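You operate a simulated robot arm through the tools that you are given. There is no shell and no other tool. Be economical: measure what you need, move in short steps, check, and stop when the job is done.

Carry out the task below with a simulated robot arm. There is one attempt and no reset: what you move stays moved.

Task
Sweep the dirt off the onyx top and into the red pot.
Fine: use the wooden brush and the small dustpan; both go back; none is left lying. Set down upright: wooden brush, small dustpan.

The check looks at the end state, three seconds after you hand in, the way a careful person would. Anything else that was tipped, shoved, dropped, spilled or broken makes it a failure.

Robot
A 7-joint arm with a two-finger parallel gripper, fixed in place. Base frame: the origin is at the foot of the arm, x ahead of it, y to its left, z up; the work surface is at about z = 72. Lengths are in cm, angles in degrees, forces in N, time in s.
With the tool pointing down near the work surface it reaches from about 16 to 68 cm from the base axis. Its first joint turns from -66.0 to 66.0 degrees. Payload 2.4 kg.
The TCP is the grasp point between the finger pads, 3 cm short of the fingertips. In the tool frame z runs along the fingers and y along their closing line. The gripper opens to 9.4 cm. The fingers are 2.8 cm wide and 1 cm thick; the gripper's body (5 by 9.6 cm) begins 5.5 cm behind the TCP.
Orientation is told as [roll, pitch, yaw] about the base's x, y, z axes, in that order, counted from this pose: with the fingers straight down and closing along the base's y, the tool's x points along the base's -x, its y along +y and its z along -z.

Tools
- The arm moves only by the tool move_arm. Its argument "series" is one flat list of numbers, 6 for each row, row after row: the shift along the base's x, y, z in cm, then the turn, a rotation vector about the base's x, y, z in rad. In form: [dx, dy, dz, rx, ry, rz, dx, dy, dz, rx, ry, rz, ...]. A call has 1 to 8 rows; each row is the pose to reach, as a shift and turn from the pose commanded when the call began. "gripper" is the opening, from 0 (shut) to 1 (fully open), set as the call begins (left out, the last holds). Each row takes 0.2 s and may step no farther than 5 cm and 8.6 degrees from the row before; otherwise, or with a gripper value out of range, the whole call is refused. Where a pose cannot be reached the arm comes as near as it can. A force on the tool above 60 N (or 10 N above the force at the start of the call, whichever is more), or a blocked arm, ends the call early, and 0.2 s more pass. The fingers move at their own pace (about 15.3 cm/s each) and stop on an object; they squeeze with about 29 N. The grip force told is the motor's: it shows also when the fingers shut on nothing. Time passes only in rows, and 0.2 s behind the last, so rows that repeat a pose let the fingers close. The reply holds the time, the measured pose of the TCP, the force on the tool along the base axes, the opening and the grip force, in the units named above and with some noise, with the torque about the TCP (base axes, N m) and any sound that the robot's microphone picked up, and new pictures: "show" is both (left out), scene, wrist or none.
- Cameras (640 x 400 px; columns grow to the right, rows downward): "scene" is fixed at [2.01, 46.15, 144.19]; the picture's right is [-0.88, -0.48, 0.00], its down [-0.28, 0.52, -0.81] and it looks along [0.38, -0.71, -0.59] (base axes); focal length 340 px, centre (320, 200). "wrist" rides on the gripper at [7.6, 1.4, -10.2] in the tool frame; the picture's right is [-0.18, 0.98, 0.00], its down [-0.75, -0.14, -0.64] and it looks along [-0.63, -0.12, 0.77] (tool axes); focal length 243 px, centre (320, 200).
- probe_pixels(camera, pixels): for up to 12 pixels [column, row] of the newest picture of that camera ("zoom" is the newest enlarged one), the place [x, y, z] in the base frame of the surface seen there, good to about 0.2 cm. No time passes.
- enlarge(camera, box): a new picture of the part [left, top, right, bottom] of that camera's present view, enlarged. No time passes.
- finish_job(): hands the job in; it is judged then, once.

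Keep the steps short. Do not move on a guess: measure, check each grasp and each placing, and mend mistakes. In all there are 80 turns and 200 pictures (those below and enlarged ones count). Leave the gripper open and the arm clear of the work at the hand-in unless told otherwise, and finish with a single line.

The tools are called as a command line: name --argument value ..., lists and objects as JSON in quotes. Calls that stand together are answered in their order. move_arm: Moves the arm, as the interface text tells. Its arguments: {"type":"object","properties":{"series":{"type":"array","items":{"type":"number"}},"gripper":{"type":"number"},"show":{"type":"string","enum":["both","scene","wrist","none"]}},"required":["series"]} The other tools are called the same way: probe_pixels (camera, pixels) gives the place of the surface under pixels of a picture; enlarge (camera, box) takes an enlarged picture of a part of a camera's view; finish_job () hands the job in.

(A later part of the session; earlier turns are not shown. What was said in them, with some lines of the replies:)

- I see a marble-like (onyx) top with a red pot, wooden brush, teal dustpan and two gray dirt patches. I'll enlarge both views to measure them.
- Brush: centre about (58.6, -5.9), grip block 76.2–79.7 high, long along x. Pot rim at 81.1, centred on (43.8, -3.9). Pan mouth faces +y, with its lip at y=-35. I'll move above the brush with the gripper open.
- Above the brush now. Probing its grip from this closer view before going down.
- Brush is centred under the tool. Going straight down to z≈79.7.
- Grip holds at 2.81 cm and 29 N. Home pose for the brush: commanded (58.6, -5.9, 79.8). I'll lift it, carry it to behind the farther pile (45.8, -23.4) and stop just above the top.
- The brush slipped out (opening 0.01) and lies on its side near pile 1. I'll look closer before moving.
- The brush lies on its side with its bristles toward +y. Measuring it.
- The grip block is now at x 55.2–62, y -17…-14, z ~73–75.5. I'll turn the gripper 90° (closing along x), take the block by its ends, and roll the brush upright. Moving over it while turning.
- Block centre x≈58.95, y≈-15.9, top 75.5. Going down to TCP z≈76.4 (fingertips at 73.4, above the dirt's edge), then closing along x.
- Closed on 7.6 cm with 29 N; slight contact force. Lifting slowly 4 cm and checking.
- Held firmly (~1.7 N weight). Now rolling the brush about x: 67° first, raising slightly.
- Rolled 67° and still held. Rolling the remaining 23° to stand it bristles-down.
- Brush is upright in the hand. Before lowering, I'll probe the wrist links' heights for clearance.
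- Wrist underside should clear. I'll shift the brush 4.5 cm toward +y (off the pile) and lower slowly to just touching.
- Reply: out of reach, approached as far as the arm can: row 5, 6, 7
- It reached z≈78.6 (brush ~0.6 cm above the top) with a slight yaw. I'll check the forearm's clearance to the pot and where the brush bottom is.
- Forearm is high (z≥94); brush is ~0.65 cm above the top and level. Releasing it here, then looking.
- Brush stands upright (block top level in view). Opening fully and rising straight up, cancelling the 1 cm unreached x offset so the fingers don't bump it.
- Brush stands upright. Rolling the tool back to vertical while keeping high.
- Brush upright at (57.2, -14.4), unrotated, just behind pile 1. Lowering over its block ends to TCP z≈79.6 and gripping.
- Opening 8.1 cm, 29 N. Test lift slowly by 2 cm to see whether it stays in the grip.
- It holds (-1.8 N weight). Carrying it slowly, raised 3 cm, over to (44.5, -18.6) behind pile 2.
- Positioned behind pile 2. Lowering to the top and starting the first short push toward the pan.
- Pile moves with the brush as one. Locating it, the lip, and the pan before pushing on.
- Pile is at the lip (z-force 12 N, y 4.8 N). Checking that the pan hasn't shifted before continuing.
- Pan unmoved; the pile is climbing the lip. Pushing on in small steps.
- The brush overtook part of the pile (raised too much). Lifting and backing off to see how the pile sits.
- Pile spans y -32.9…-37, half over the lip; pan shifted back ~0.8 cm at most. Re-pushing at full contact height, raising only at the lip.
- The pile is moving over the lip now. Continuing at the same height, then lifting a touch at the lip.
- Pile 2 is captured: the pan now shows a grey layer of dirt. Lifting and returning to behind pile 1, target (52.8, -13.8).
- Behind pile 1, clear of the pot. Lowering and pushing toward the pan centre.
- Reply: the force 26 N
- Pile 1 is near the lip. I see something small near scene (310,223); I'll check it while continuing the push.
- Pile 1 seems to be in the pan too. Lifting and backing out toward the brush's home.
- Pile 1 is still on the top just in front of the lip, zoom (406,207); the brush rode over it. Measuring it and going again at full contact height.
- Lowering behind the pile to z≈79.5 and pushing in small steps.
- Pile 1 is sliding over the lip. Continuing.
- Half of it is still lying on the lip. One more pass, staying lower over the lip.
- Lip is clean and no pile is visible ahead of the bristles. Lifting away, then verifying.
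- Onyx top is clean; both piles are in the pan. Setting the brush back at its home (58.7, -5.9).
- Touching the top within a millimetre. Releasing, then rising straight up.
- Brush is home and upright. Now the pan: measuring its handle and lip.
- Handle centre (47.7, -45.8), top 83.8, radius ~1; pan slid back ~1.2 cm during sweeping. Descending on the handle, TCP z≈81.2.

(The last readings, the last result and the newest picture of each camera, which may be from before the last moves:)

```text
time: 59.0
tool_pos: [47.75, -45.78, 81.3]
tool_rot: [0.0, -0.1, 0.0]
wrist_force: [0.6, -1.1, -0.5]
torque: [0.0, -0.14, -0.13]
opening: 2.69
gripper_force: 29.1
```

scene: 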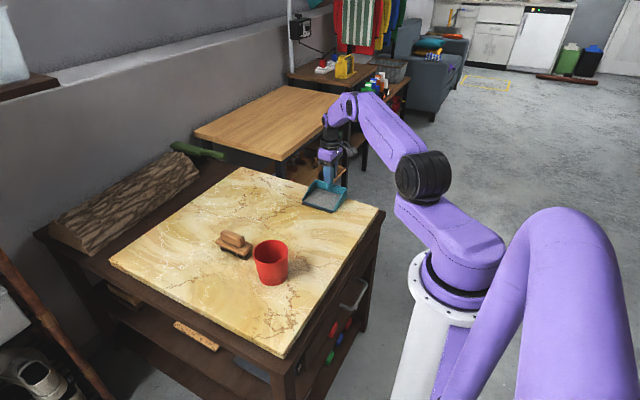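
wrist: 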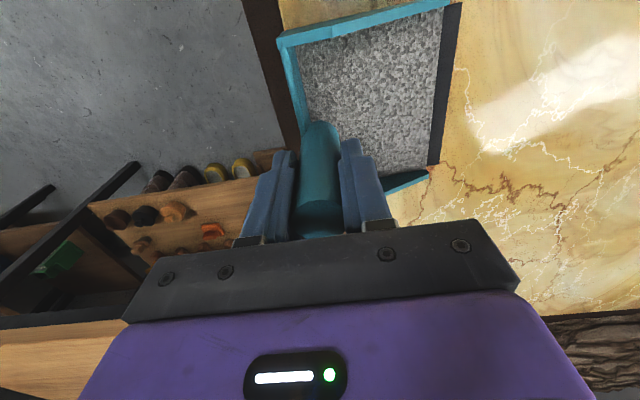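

Handle gripped (2.69 cm, 29 N). Slow test lift.

move_arm --series '[0, 0, 0.3, 0, 0, 0, 0, 0, 0.7, 0, 0, 0, 0, 0, 1.2, 0, 0, 0, 0, 0, 1.8, 0, 0, 0, 0, 0, 2.5, 0, 0, 0, 0, 0, 3.2, 0, 0, 0, 0, 0, 4, 0, 0, 0]'

enlarge --camera "scene" --box '[280, 140, 376, 220]'

```text
time: 60.6
tool_pos: [47.75, -45.68, 85.11]
tool_rot: [0.0, 0.0, 0.0]
wrist_force: [-0.7, -0.1, -2.9]
torque: [-0.07, -0.01, 0.0]
opening: 2.68
gripper_force: 28.7
```

scene: 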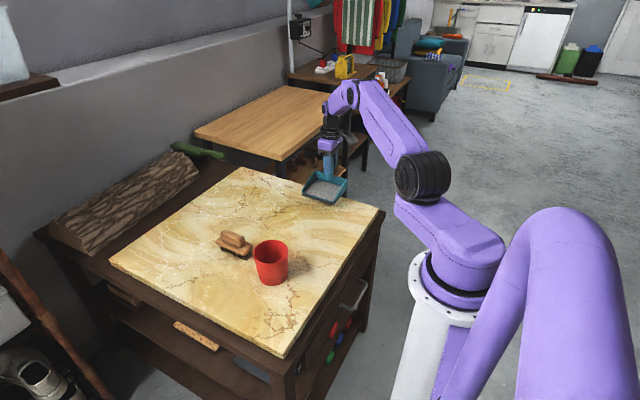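
wrist: 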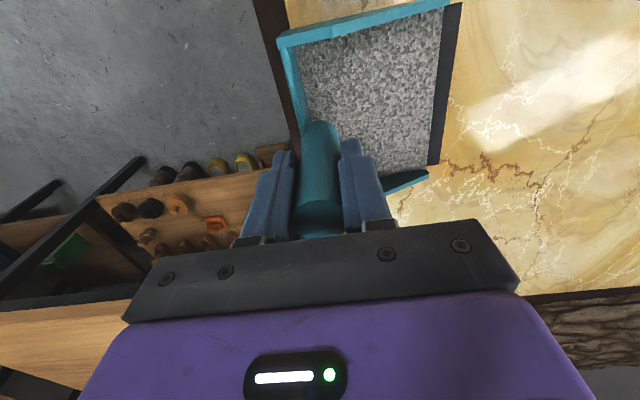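

```text
5.00 times, centred on (328, 180) of scene
```

zoom: 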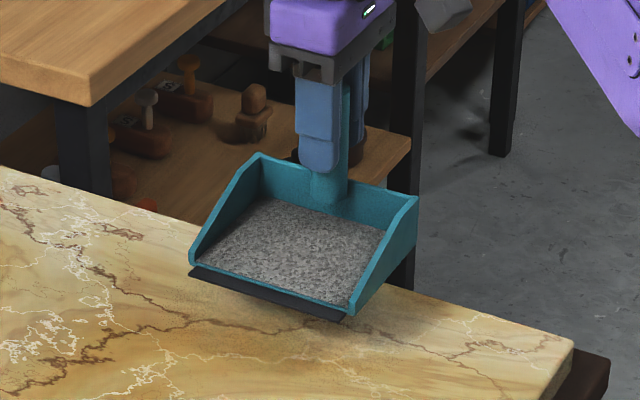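

Pan is held level with the dirt. Carrying it slowly up and toward the pot, keeping level.

move_arm --series '[0, 0.5, 1.2, 0, 0, 0, -0.3, 1.8, 2.8, 0, 0, 0, -0.7, 3.8, 4.6, 0, 0, 0, -1.1, 6.2, 6.2, 0, 0, 0, -1.5, 9, 7.4, 0, 0, 0, -1.9, 12, 8.3, 0, 0, 0, -2.3, 14.8, 8.6, 0, 0, 0, -2.6, 17, 8.6, 0, 0, 0]' --show "none"

move_arm --series '[-0.3, 2.5, 0, 0, 0, 0, -0.6, 5, 0, 0, 0, 0, -0.9, 7.5, 0, 0, 0, 0, -1.1, 9.8, 0, 0, 0, 0, -1.2, 11.6, 0, 0, 0, 0, -1.3, 12.6, 0, 0, 0, 0]'

enlarge --camera "scene" --box '[210, 150, 338, 290]'

```text
time: 62.4
tool_pos: [45.19, -28.63, 93.74]
tool_rot: [0.0, -0.2, 0.0]
wrist_force: [0.7, -0.4, -2.7]
torque: [-0.06, -0.02, 0.04]
opening: 2.68
gripper_force: 29.0
```

```text
time: 63.8
tool_pos: [43.69, -16.08, 93.7]
tool_rot: [-0.1, -0.2, 0.0]
wrist_force: [0.6, -0.8, -3.0]
torque: [-0.07, -0.02, 0.01]
opening: 2.68
gripper_force: 28.8
```

scene: 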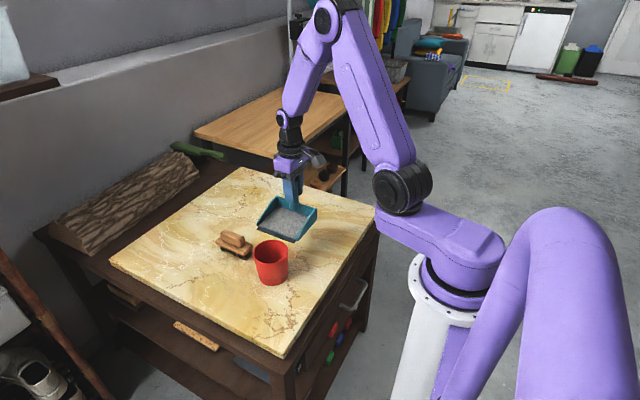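
wrist: 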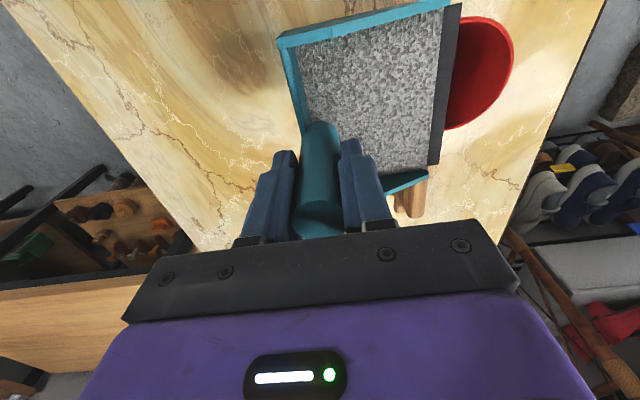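

```text
2.86 times, centred on (274, 220) of scene
```

zoom: 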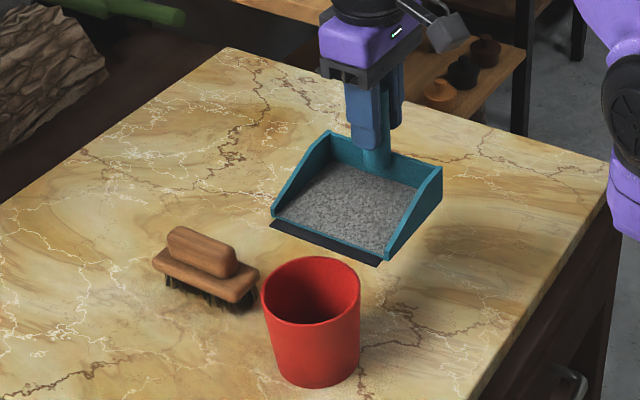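

Pan is level beside the pot. Probing lip and pot rim for alignment.

probe_pixels --camera "wrist" --pixels '[[459, 8], [435, 163], [447, 85], [510, 60], [470, 18], [490, 100]]'

probe_pixels --camera "zoom" --pixels '[[262, 290], [359, 290], [310, 257], [315, 323], [272, 224], [378, 263], [325, 245]]'

```text
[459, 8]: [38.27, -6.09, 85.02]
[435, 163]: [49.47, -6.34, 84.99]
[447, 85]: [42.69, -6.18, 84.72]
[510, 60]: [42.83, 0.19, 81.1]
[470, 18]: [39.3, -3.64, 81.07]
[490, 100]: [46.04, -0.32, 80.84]
```

```text
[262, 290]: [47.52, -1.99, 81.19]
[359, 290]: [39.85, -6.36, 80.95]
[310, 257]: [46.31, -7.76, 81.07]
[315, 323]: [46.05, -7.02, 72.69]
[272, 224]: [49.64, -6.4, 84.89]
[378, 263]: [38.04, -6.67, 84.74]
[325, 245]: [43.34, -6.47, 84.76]
```

Lip centre (43.9, -6.3), pot centre (43.7, -4.0), rim 81.1. Tilting forward about the lip, keeping the lip at y≈-5, z≈83. First to 32°.

move_arm --series '[0, 1.2, -1.0, 0, 0, 0, 0, 2.65, -0.51, -0.14, 0, 0, 0, 4.17, 0.59, -0.28, 0, 0, 0, 5.83, 1.46, -0.42, 0, 0, 0, 7.59, 2.09, -0.56, 0, 0]'

enlarge --camera "scene" --box '[210, 150, 338, 290]'

```text
time: 65.0
tool_pos: [43.78, -8.5, 95.86]
tool_rot: [-32.3, -0.2, 0.1]
wrist_force: [0.0, -0.2, -2.9]
torque: [0.0, -0.03, 0.01]
opening: 2.68
gripper_force: 29.1
```

scene: 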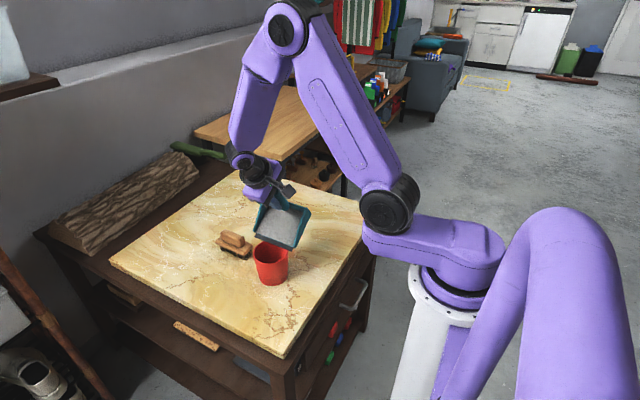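
wrist: 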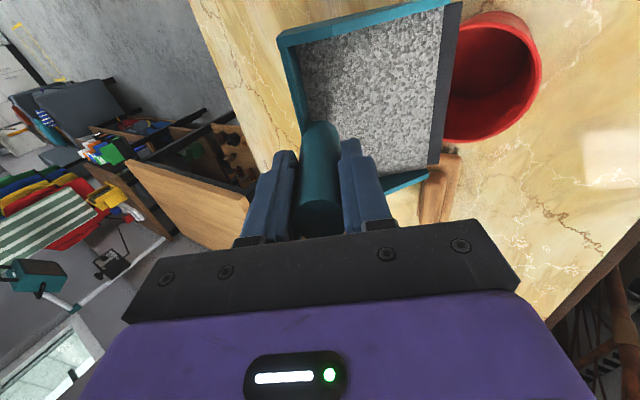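

```text
2.86 times, centred on (274, 220) of scene
```

zoom: 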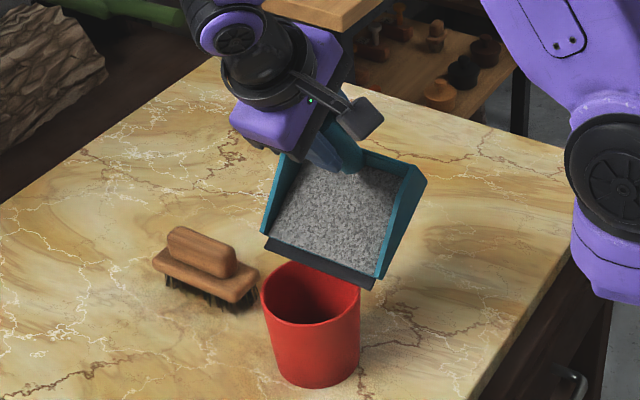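

Dirt still in; the lip hangs over the pot. Checking lip position before tilting more.

probe_pixels --camera "zoom" --pixels '[[266, 246], [320, 268], [373, 288], [325, 255]]'

move_arm --series '[0, 1.84, 0.37, -0.14, 0, 0, 0, 3.7, 0.49, -0.28, 0, 0]'

enlarge --camera "scene" --box '[210, 150, 338, 290]'

```text
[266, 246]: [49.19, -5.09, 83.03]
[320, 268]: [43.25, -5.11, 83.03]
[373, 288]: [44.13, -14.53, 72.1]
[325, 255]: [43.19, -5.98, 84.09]
```

```text
time: 65.6
tool_pos: [43.75, -4.75, 96.31]
tool_rot: [-48.2, 0.0, 0.0]
wrist_force: [-0.6, 0.2, -3.4]
torque: [0.09, 0.01, -0.02]
opening: 2.65
gripper_force: 29.5
```

scene: 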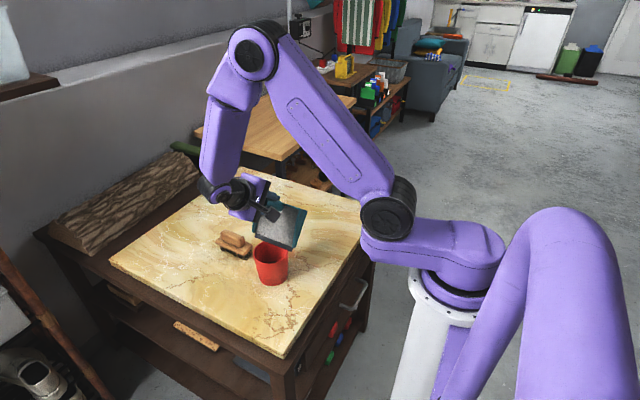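
wrist: 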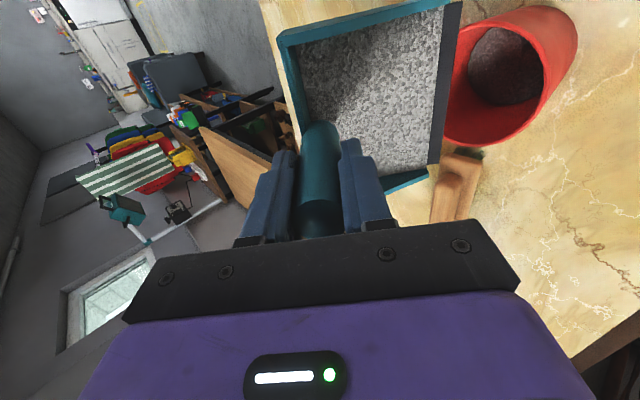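

```text
2.86 times, centred on (274, 220) of scene
```

zoom: 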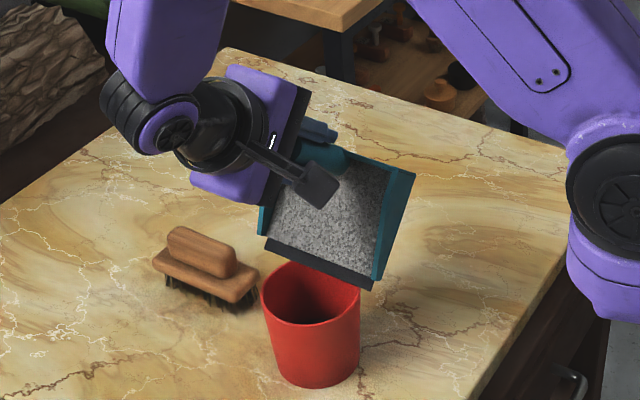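

Dirt is appearing in the pot (wrist, around (505,65)). Tilting to 64° and waiting for it to empty.

move_arm --series '[0, 1.87, -0.14, -0.14, 0, 0, 0, 3.7, -0.55, -0.28, 0, 0, 0, 3.7, -0.55, -0.28, 0, 0, 0, 3.7, -0.55, -0.28, 0, 0, 0, 3.7, -0.55, -0.28, 0, 0, 0, 3.7, -0.55, -0.28, 0, 0]'

enlarge --camera "scene" --box '[210, 150, 338, 290]'

```text
time: 67.0
tool_pos: [43.84, -1.14, 95.85]
tool_rot: [-64.2, -0.1, 0.2]
wrist_force: [-0.1, -0.4, -3.2]
torque: [0.11, -0.02, 0.03]
opening: 2.7
gripper_force: 29.3
```

scene: 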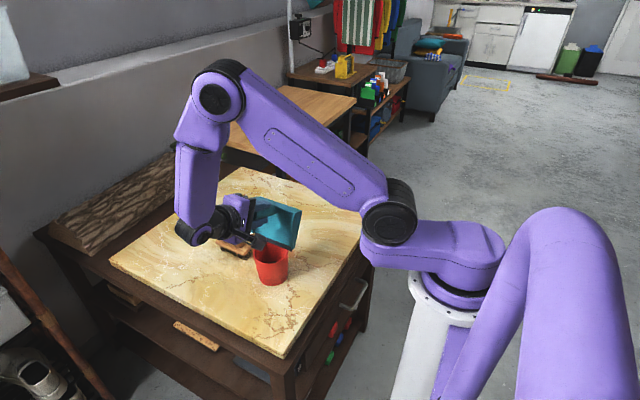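
wrist: 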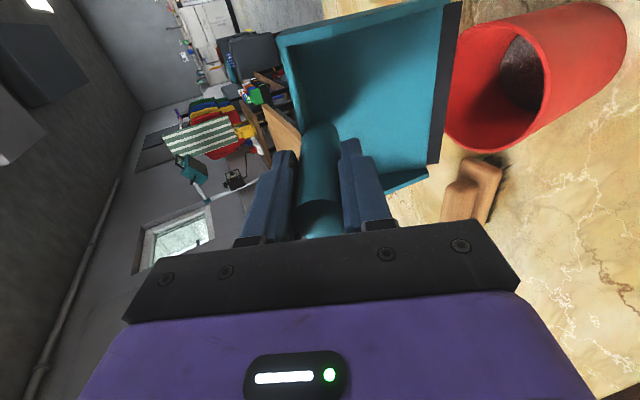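

```text
2.86 times, centred on (274, 220) of scene
```

zoom: 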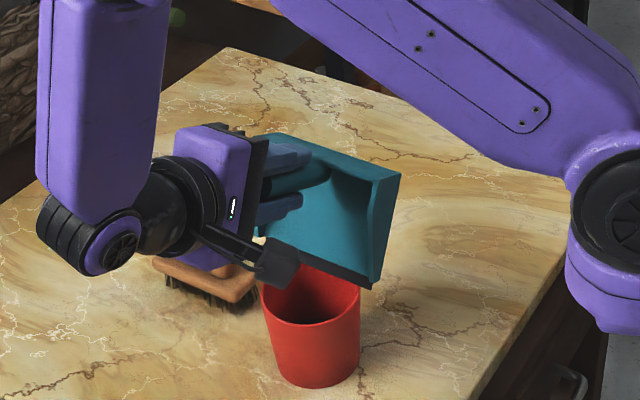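

Pan is empty and nothing spilled. Tilting back the same way to level.

move_arm --series '[0, -1.83, 0.5, 0.14, 0, 0, 0, -3.7, 0.8, 0.28, 0, 0, 0, -5.56, 0.8, 0.42, 0, 0, 0, -7.4, 0.5, 0.56, 0, 0, 0, -9.16, 0, 0.7, 0, 0, 0, -10.82, -0.8, 0.84, 0, 0, 0, -12.34, -1.8, 0.98, 0, 0, 0, -14.5, -2.3, 1.12, 0, 0]'

enlarge --camera "scene" --box '[210, 150, 338, 290]'

```text
time: 68.8
tool_pos: [43.91, -15.59, 93.4]
tool_rot: [0.0, -0.1, 0.0]
wrist_force: [-0.9, 0.4, -3.4]
torque: [-0.09, 0.02, -0.01]
opening: 2.67
gripper_force: 28.7
```

scene: 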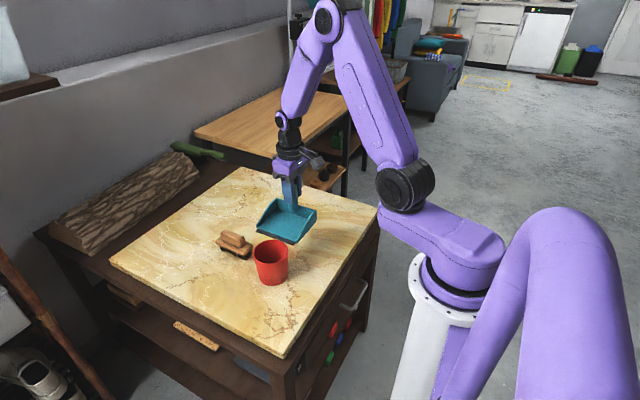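
wrist: 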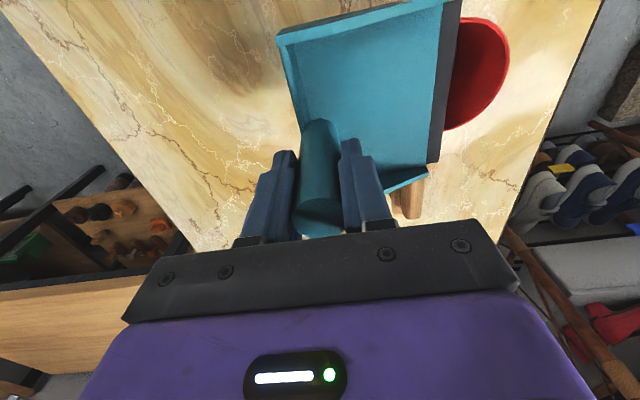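

```text
2.86 times, centred on (274, 220) of scene
```

zoom: 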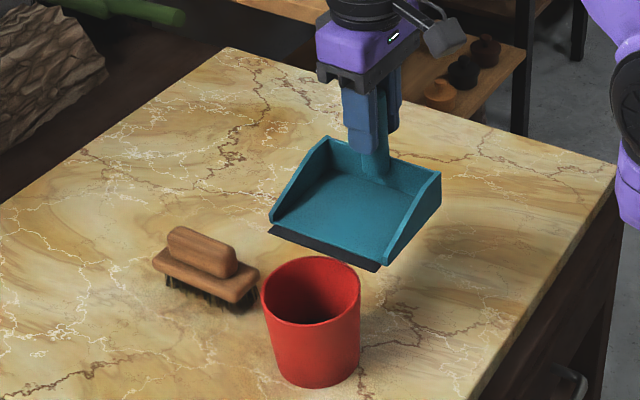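

Level and empty. Carrying the pan back above its original spot (handle at about (47.7, -44.6)).

move_arm --series '[0.3, -2.5, 0, 0, 0, 0, 0.8, -6, 0, 0, 0, 0, 1.4, -10, 0, 0, 0, 0, 1.9, -14, -0.5, 0, 0, 0, 2.5, -18, -1.5, 0, 0, 0, 3.1, -22, -3, 0, 0, 0, 3.6, -25.8, -5, 0, 0, 0, 3.9, -28.9, -7, 0, 0, 0]' --show "none"

move_arm --series '[0, 0, -1.5, 0, 0, 0, 0, 0, -3, 0, 0, 0, 0, 0, -4.2, 0, 0, 0, 0, 0, -4.8, 0, 0, 0, 0, 0, -5.1, 0, 0, 0]'

enlarge --camera "scene" --box '[280, 140, 376, 220]'

probe_pixels --camera "wrist" --pixels '[[460, 10], [437, 160], [455, 60], [280, 38]]'

```text
time: 70.6
tool_pos: [47.57, -44.46, 86.63]
tool_rot: [0.0, 0.1, 0.0]
wrist_force: [1.1, 0.0, -3.0]
torque: [-0.08, 0.01, 0.01]
opening: 2.68
gripper_force: 28.9
```

```text
time: 71.8
tool_pos: [47.67, -44.6, 81.4]
tool_rot: [0.0, -0.1, 0.1]
wrist_force: [-1.2, 0.7, 0.3]
torque: [0.2, -0.03, 0.13]
opening: 2.67
gripper_force: 28.5
```

scene: 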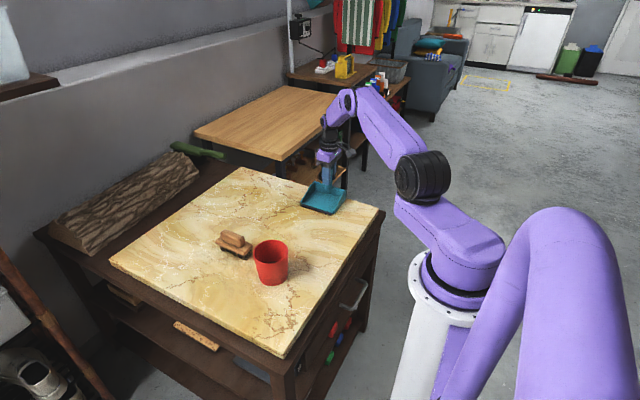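
wrist: 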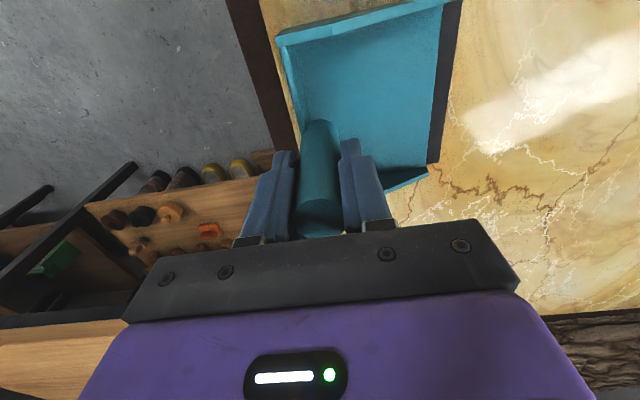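

```text
5.00 times, centred on (328, 180) of scene
```

zoom: 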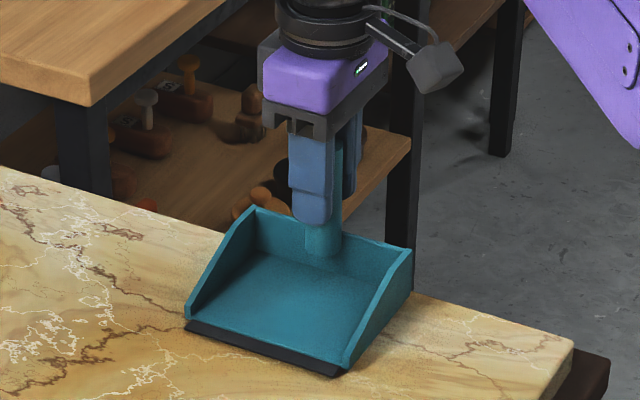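

```text
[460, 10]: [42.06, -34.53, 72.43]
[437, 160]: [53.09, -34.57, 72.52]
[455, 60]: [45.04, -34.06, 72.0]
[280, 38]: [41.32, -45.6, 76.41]
```

Back corner at (41.3, -45.6), same as at the start; the surface carries the weight. Releasing and rising.

move_arm --series '[0, 0, -0.05, 0, 0, 0, 0, 0, -0.05, 0, 0, 0, 0, 0, -0.05, 0, 0, 0]' --gripper 1 --show "none"

move_arm --series '[0, 0, 2, 0, 0, 0, 0, 0, 5, 0, 0, 0, 0, 0, 9.5, 0, 0, 0, 0, 0, 14, 0, 0, 0, -2, 2, 18, 0, 0, 0, -4, 4, 22, 0, 0, 0]'

enlarge --camera "scene" --box '[200, 150, 360, 300]'

enlarge --camera "wrist" --box '[240, 0, 480, 150]'

```text
time: 72.6
tool_pos: [47.64, -44.46, 81.25]
tool_rot: [0.0, -0.1, 0.0]
wrist_force: [0.2, -0.2, 0.4]
torque: [0.0, 0.0, 0.04]
opening: 9.41
gripper_force: 0.0
```

```text
time: 74.0
tool_pos: [43.73, -40.44, 103.4]
tool_rot: [0.0, 0.0, 0.2]
wrist_force: [0.2, -0.7, 0.5]
torque: [-0.02, 0.0, 0.01]
opening: 9.4
gripper_force: 0.0
```

scene: 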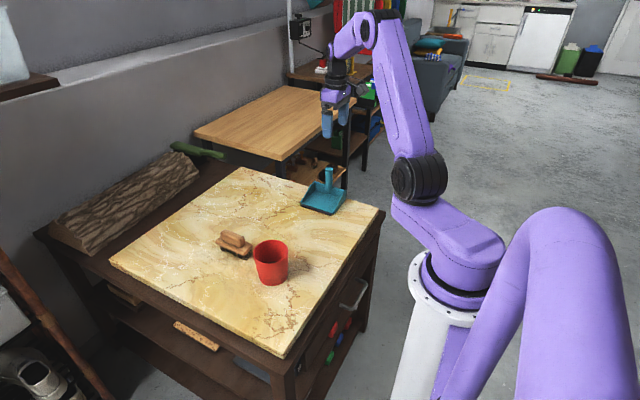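
wrist: 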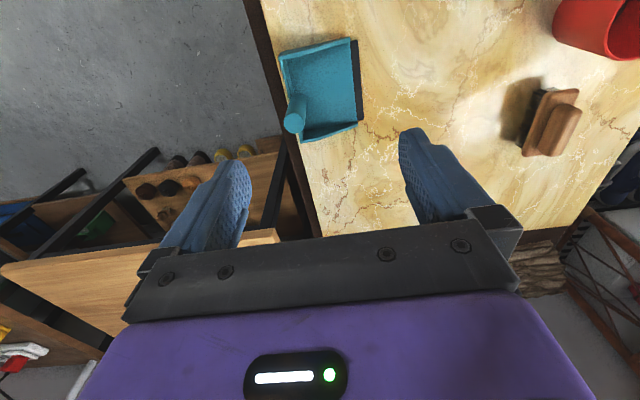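

```text
2.67 times, centred on (280, 225) of scene
```

zoom: 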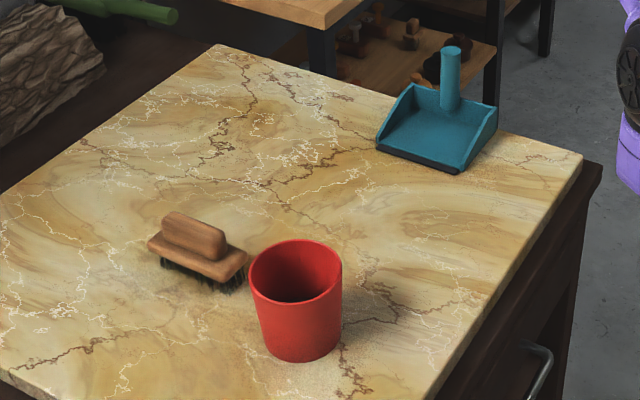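

```text
2.67 times, centred on (360, 75) of wrist
```

zoom: 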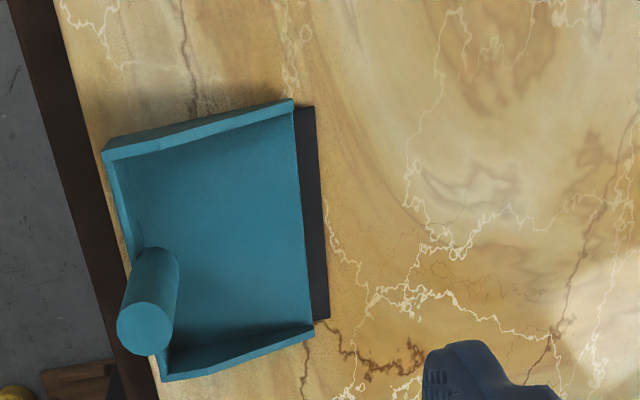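

The final view matches the starting layout: brush, pan and pot stand upright in their places, the top is clean, the dirt is in the pot and the gripper is open and clear. Handing in.

finish_job

```text
The job is handed in.
```

The onyx top is clean, the dirt is in the red pot, and the brush and dustpan are back upright in their places; the brush slipped from the gripper once early on and lay on its side until I righted it.
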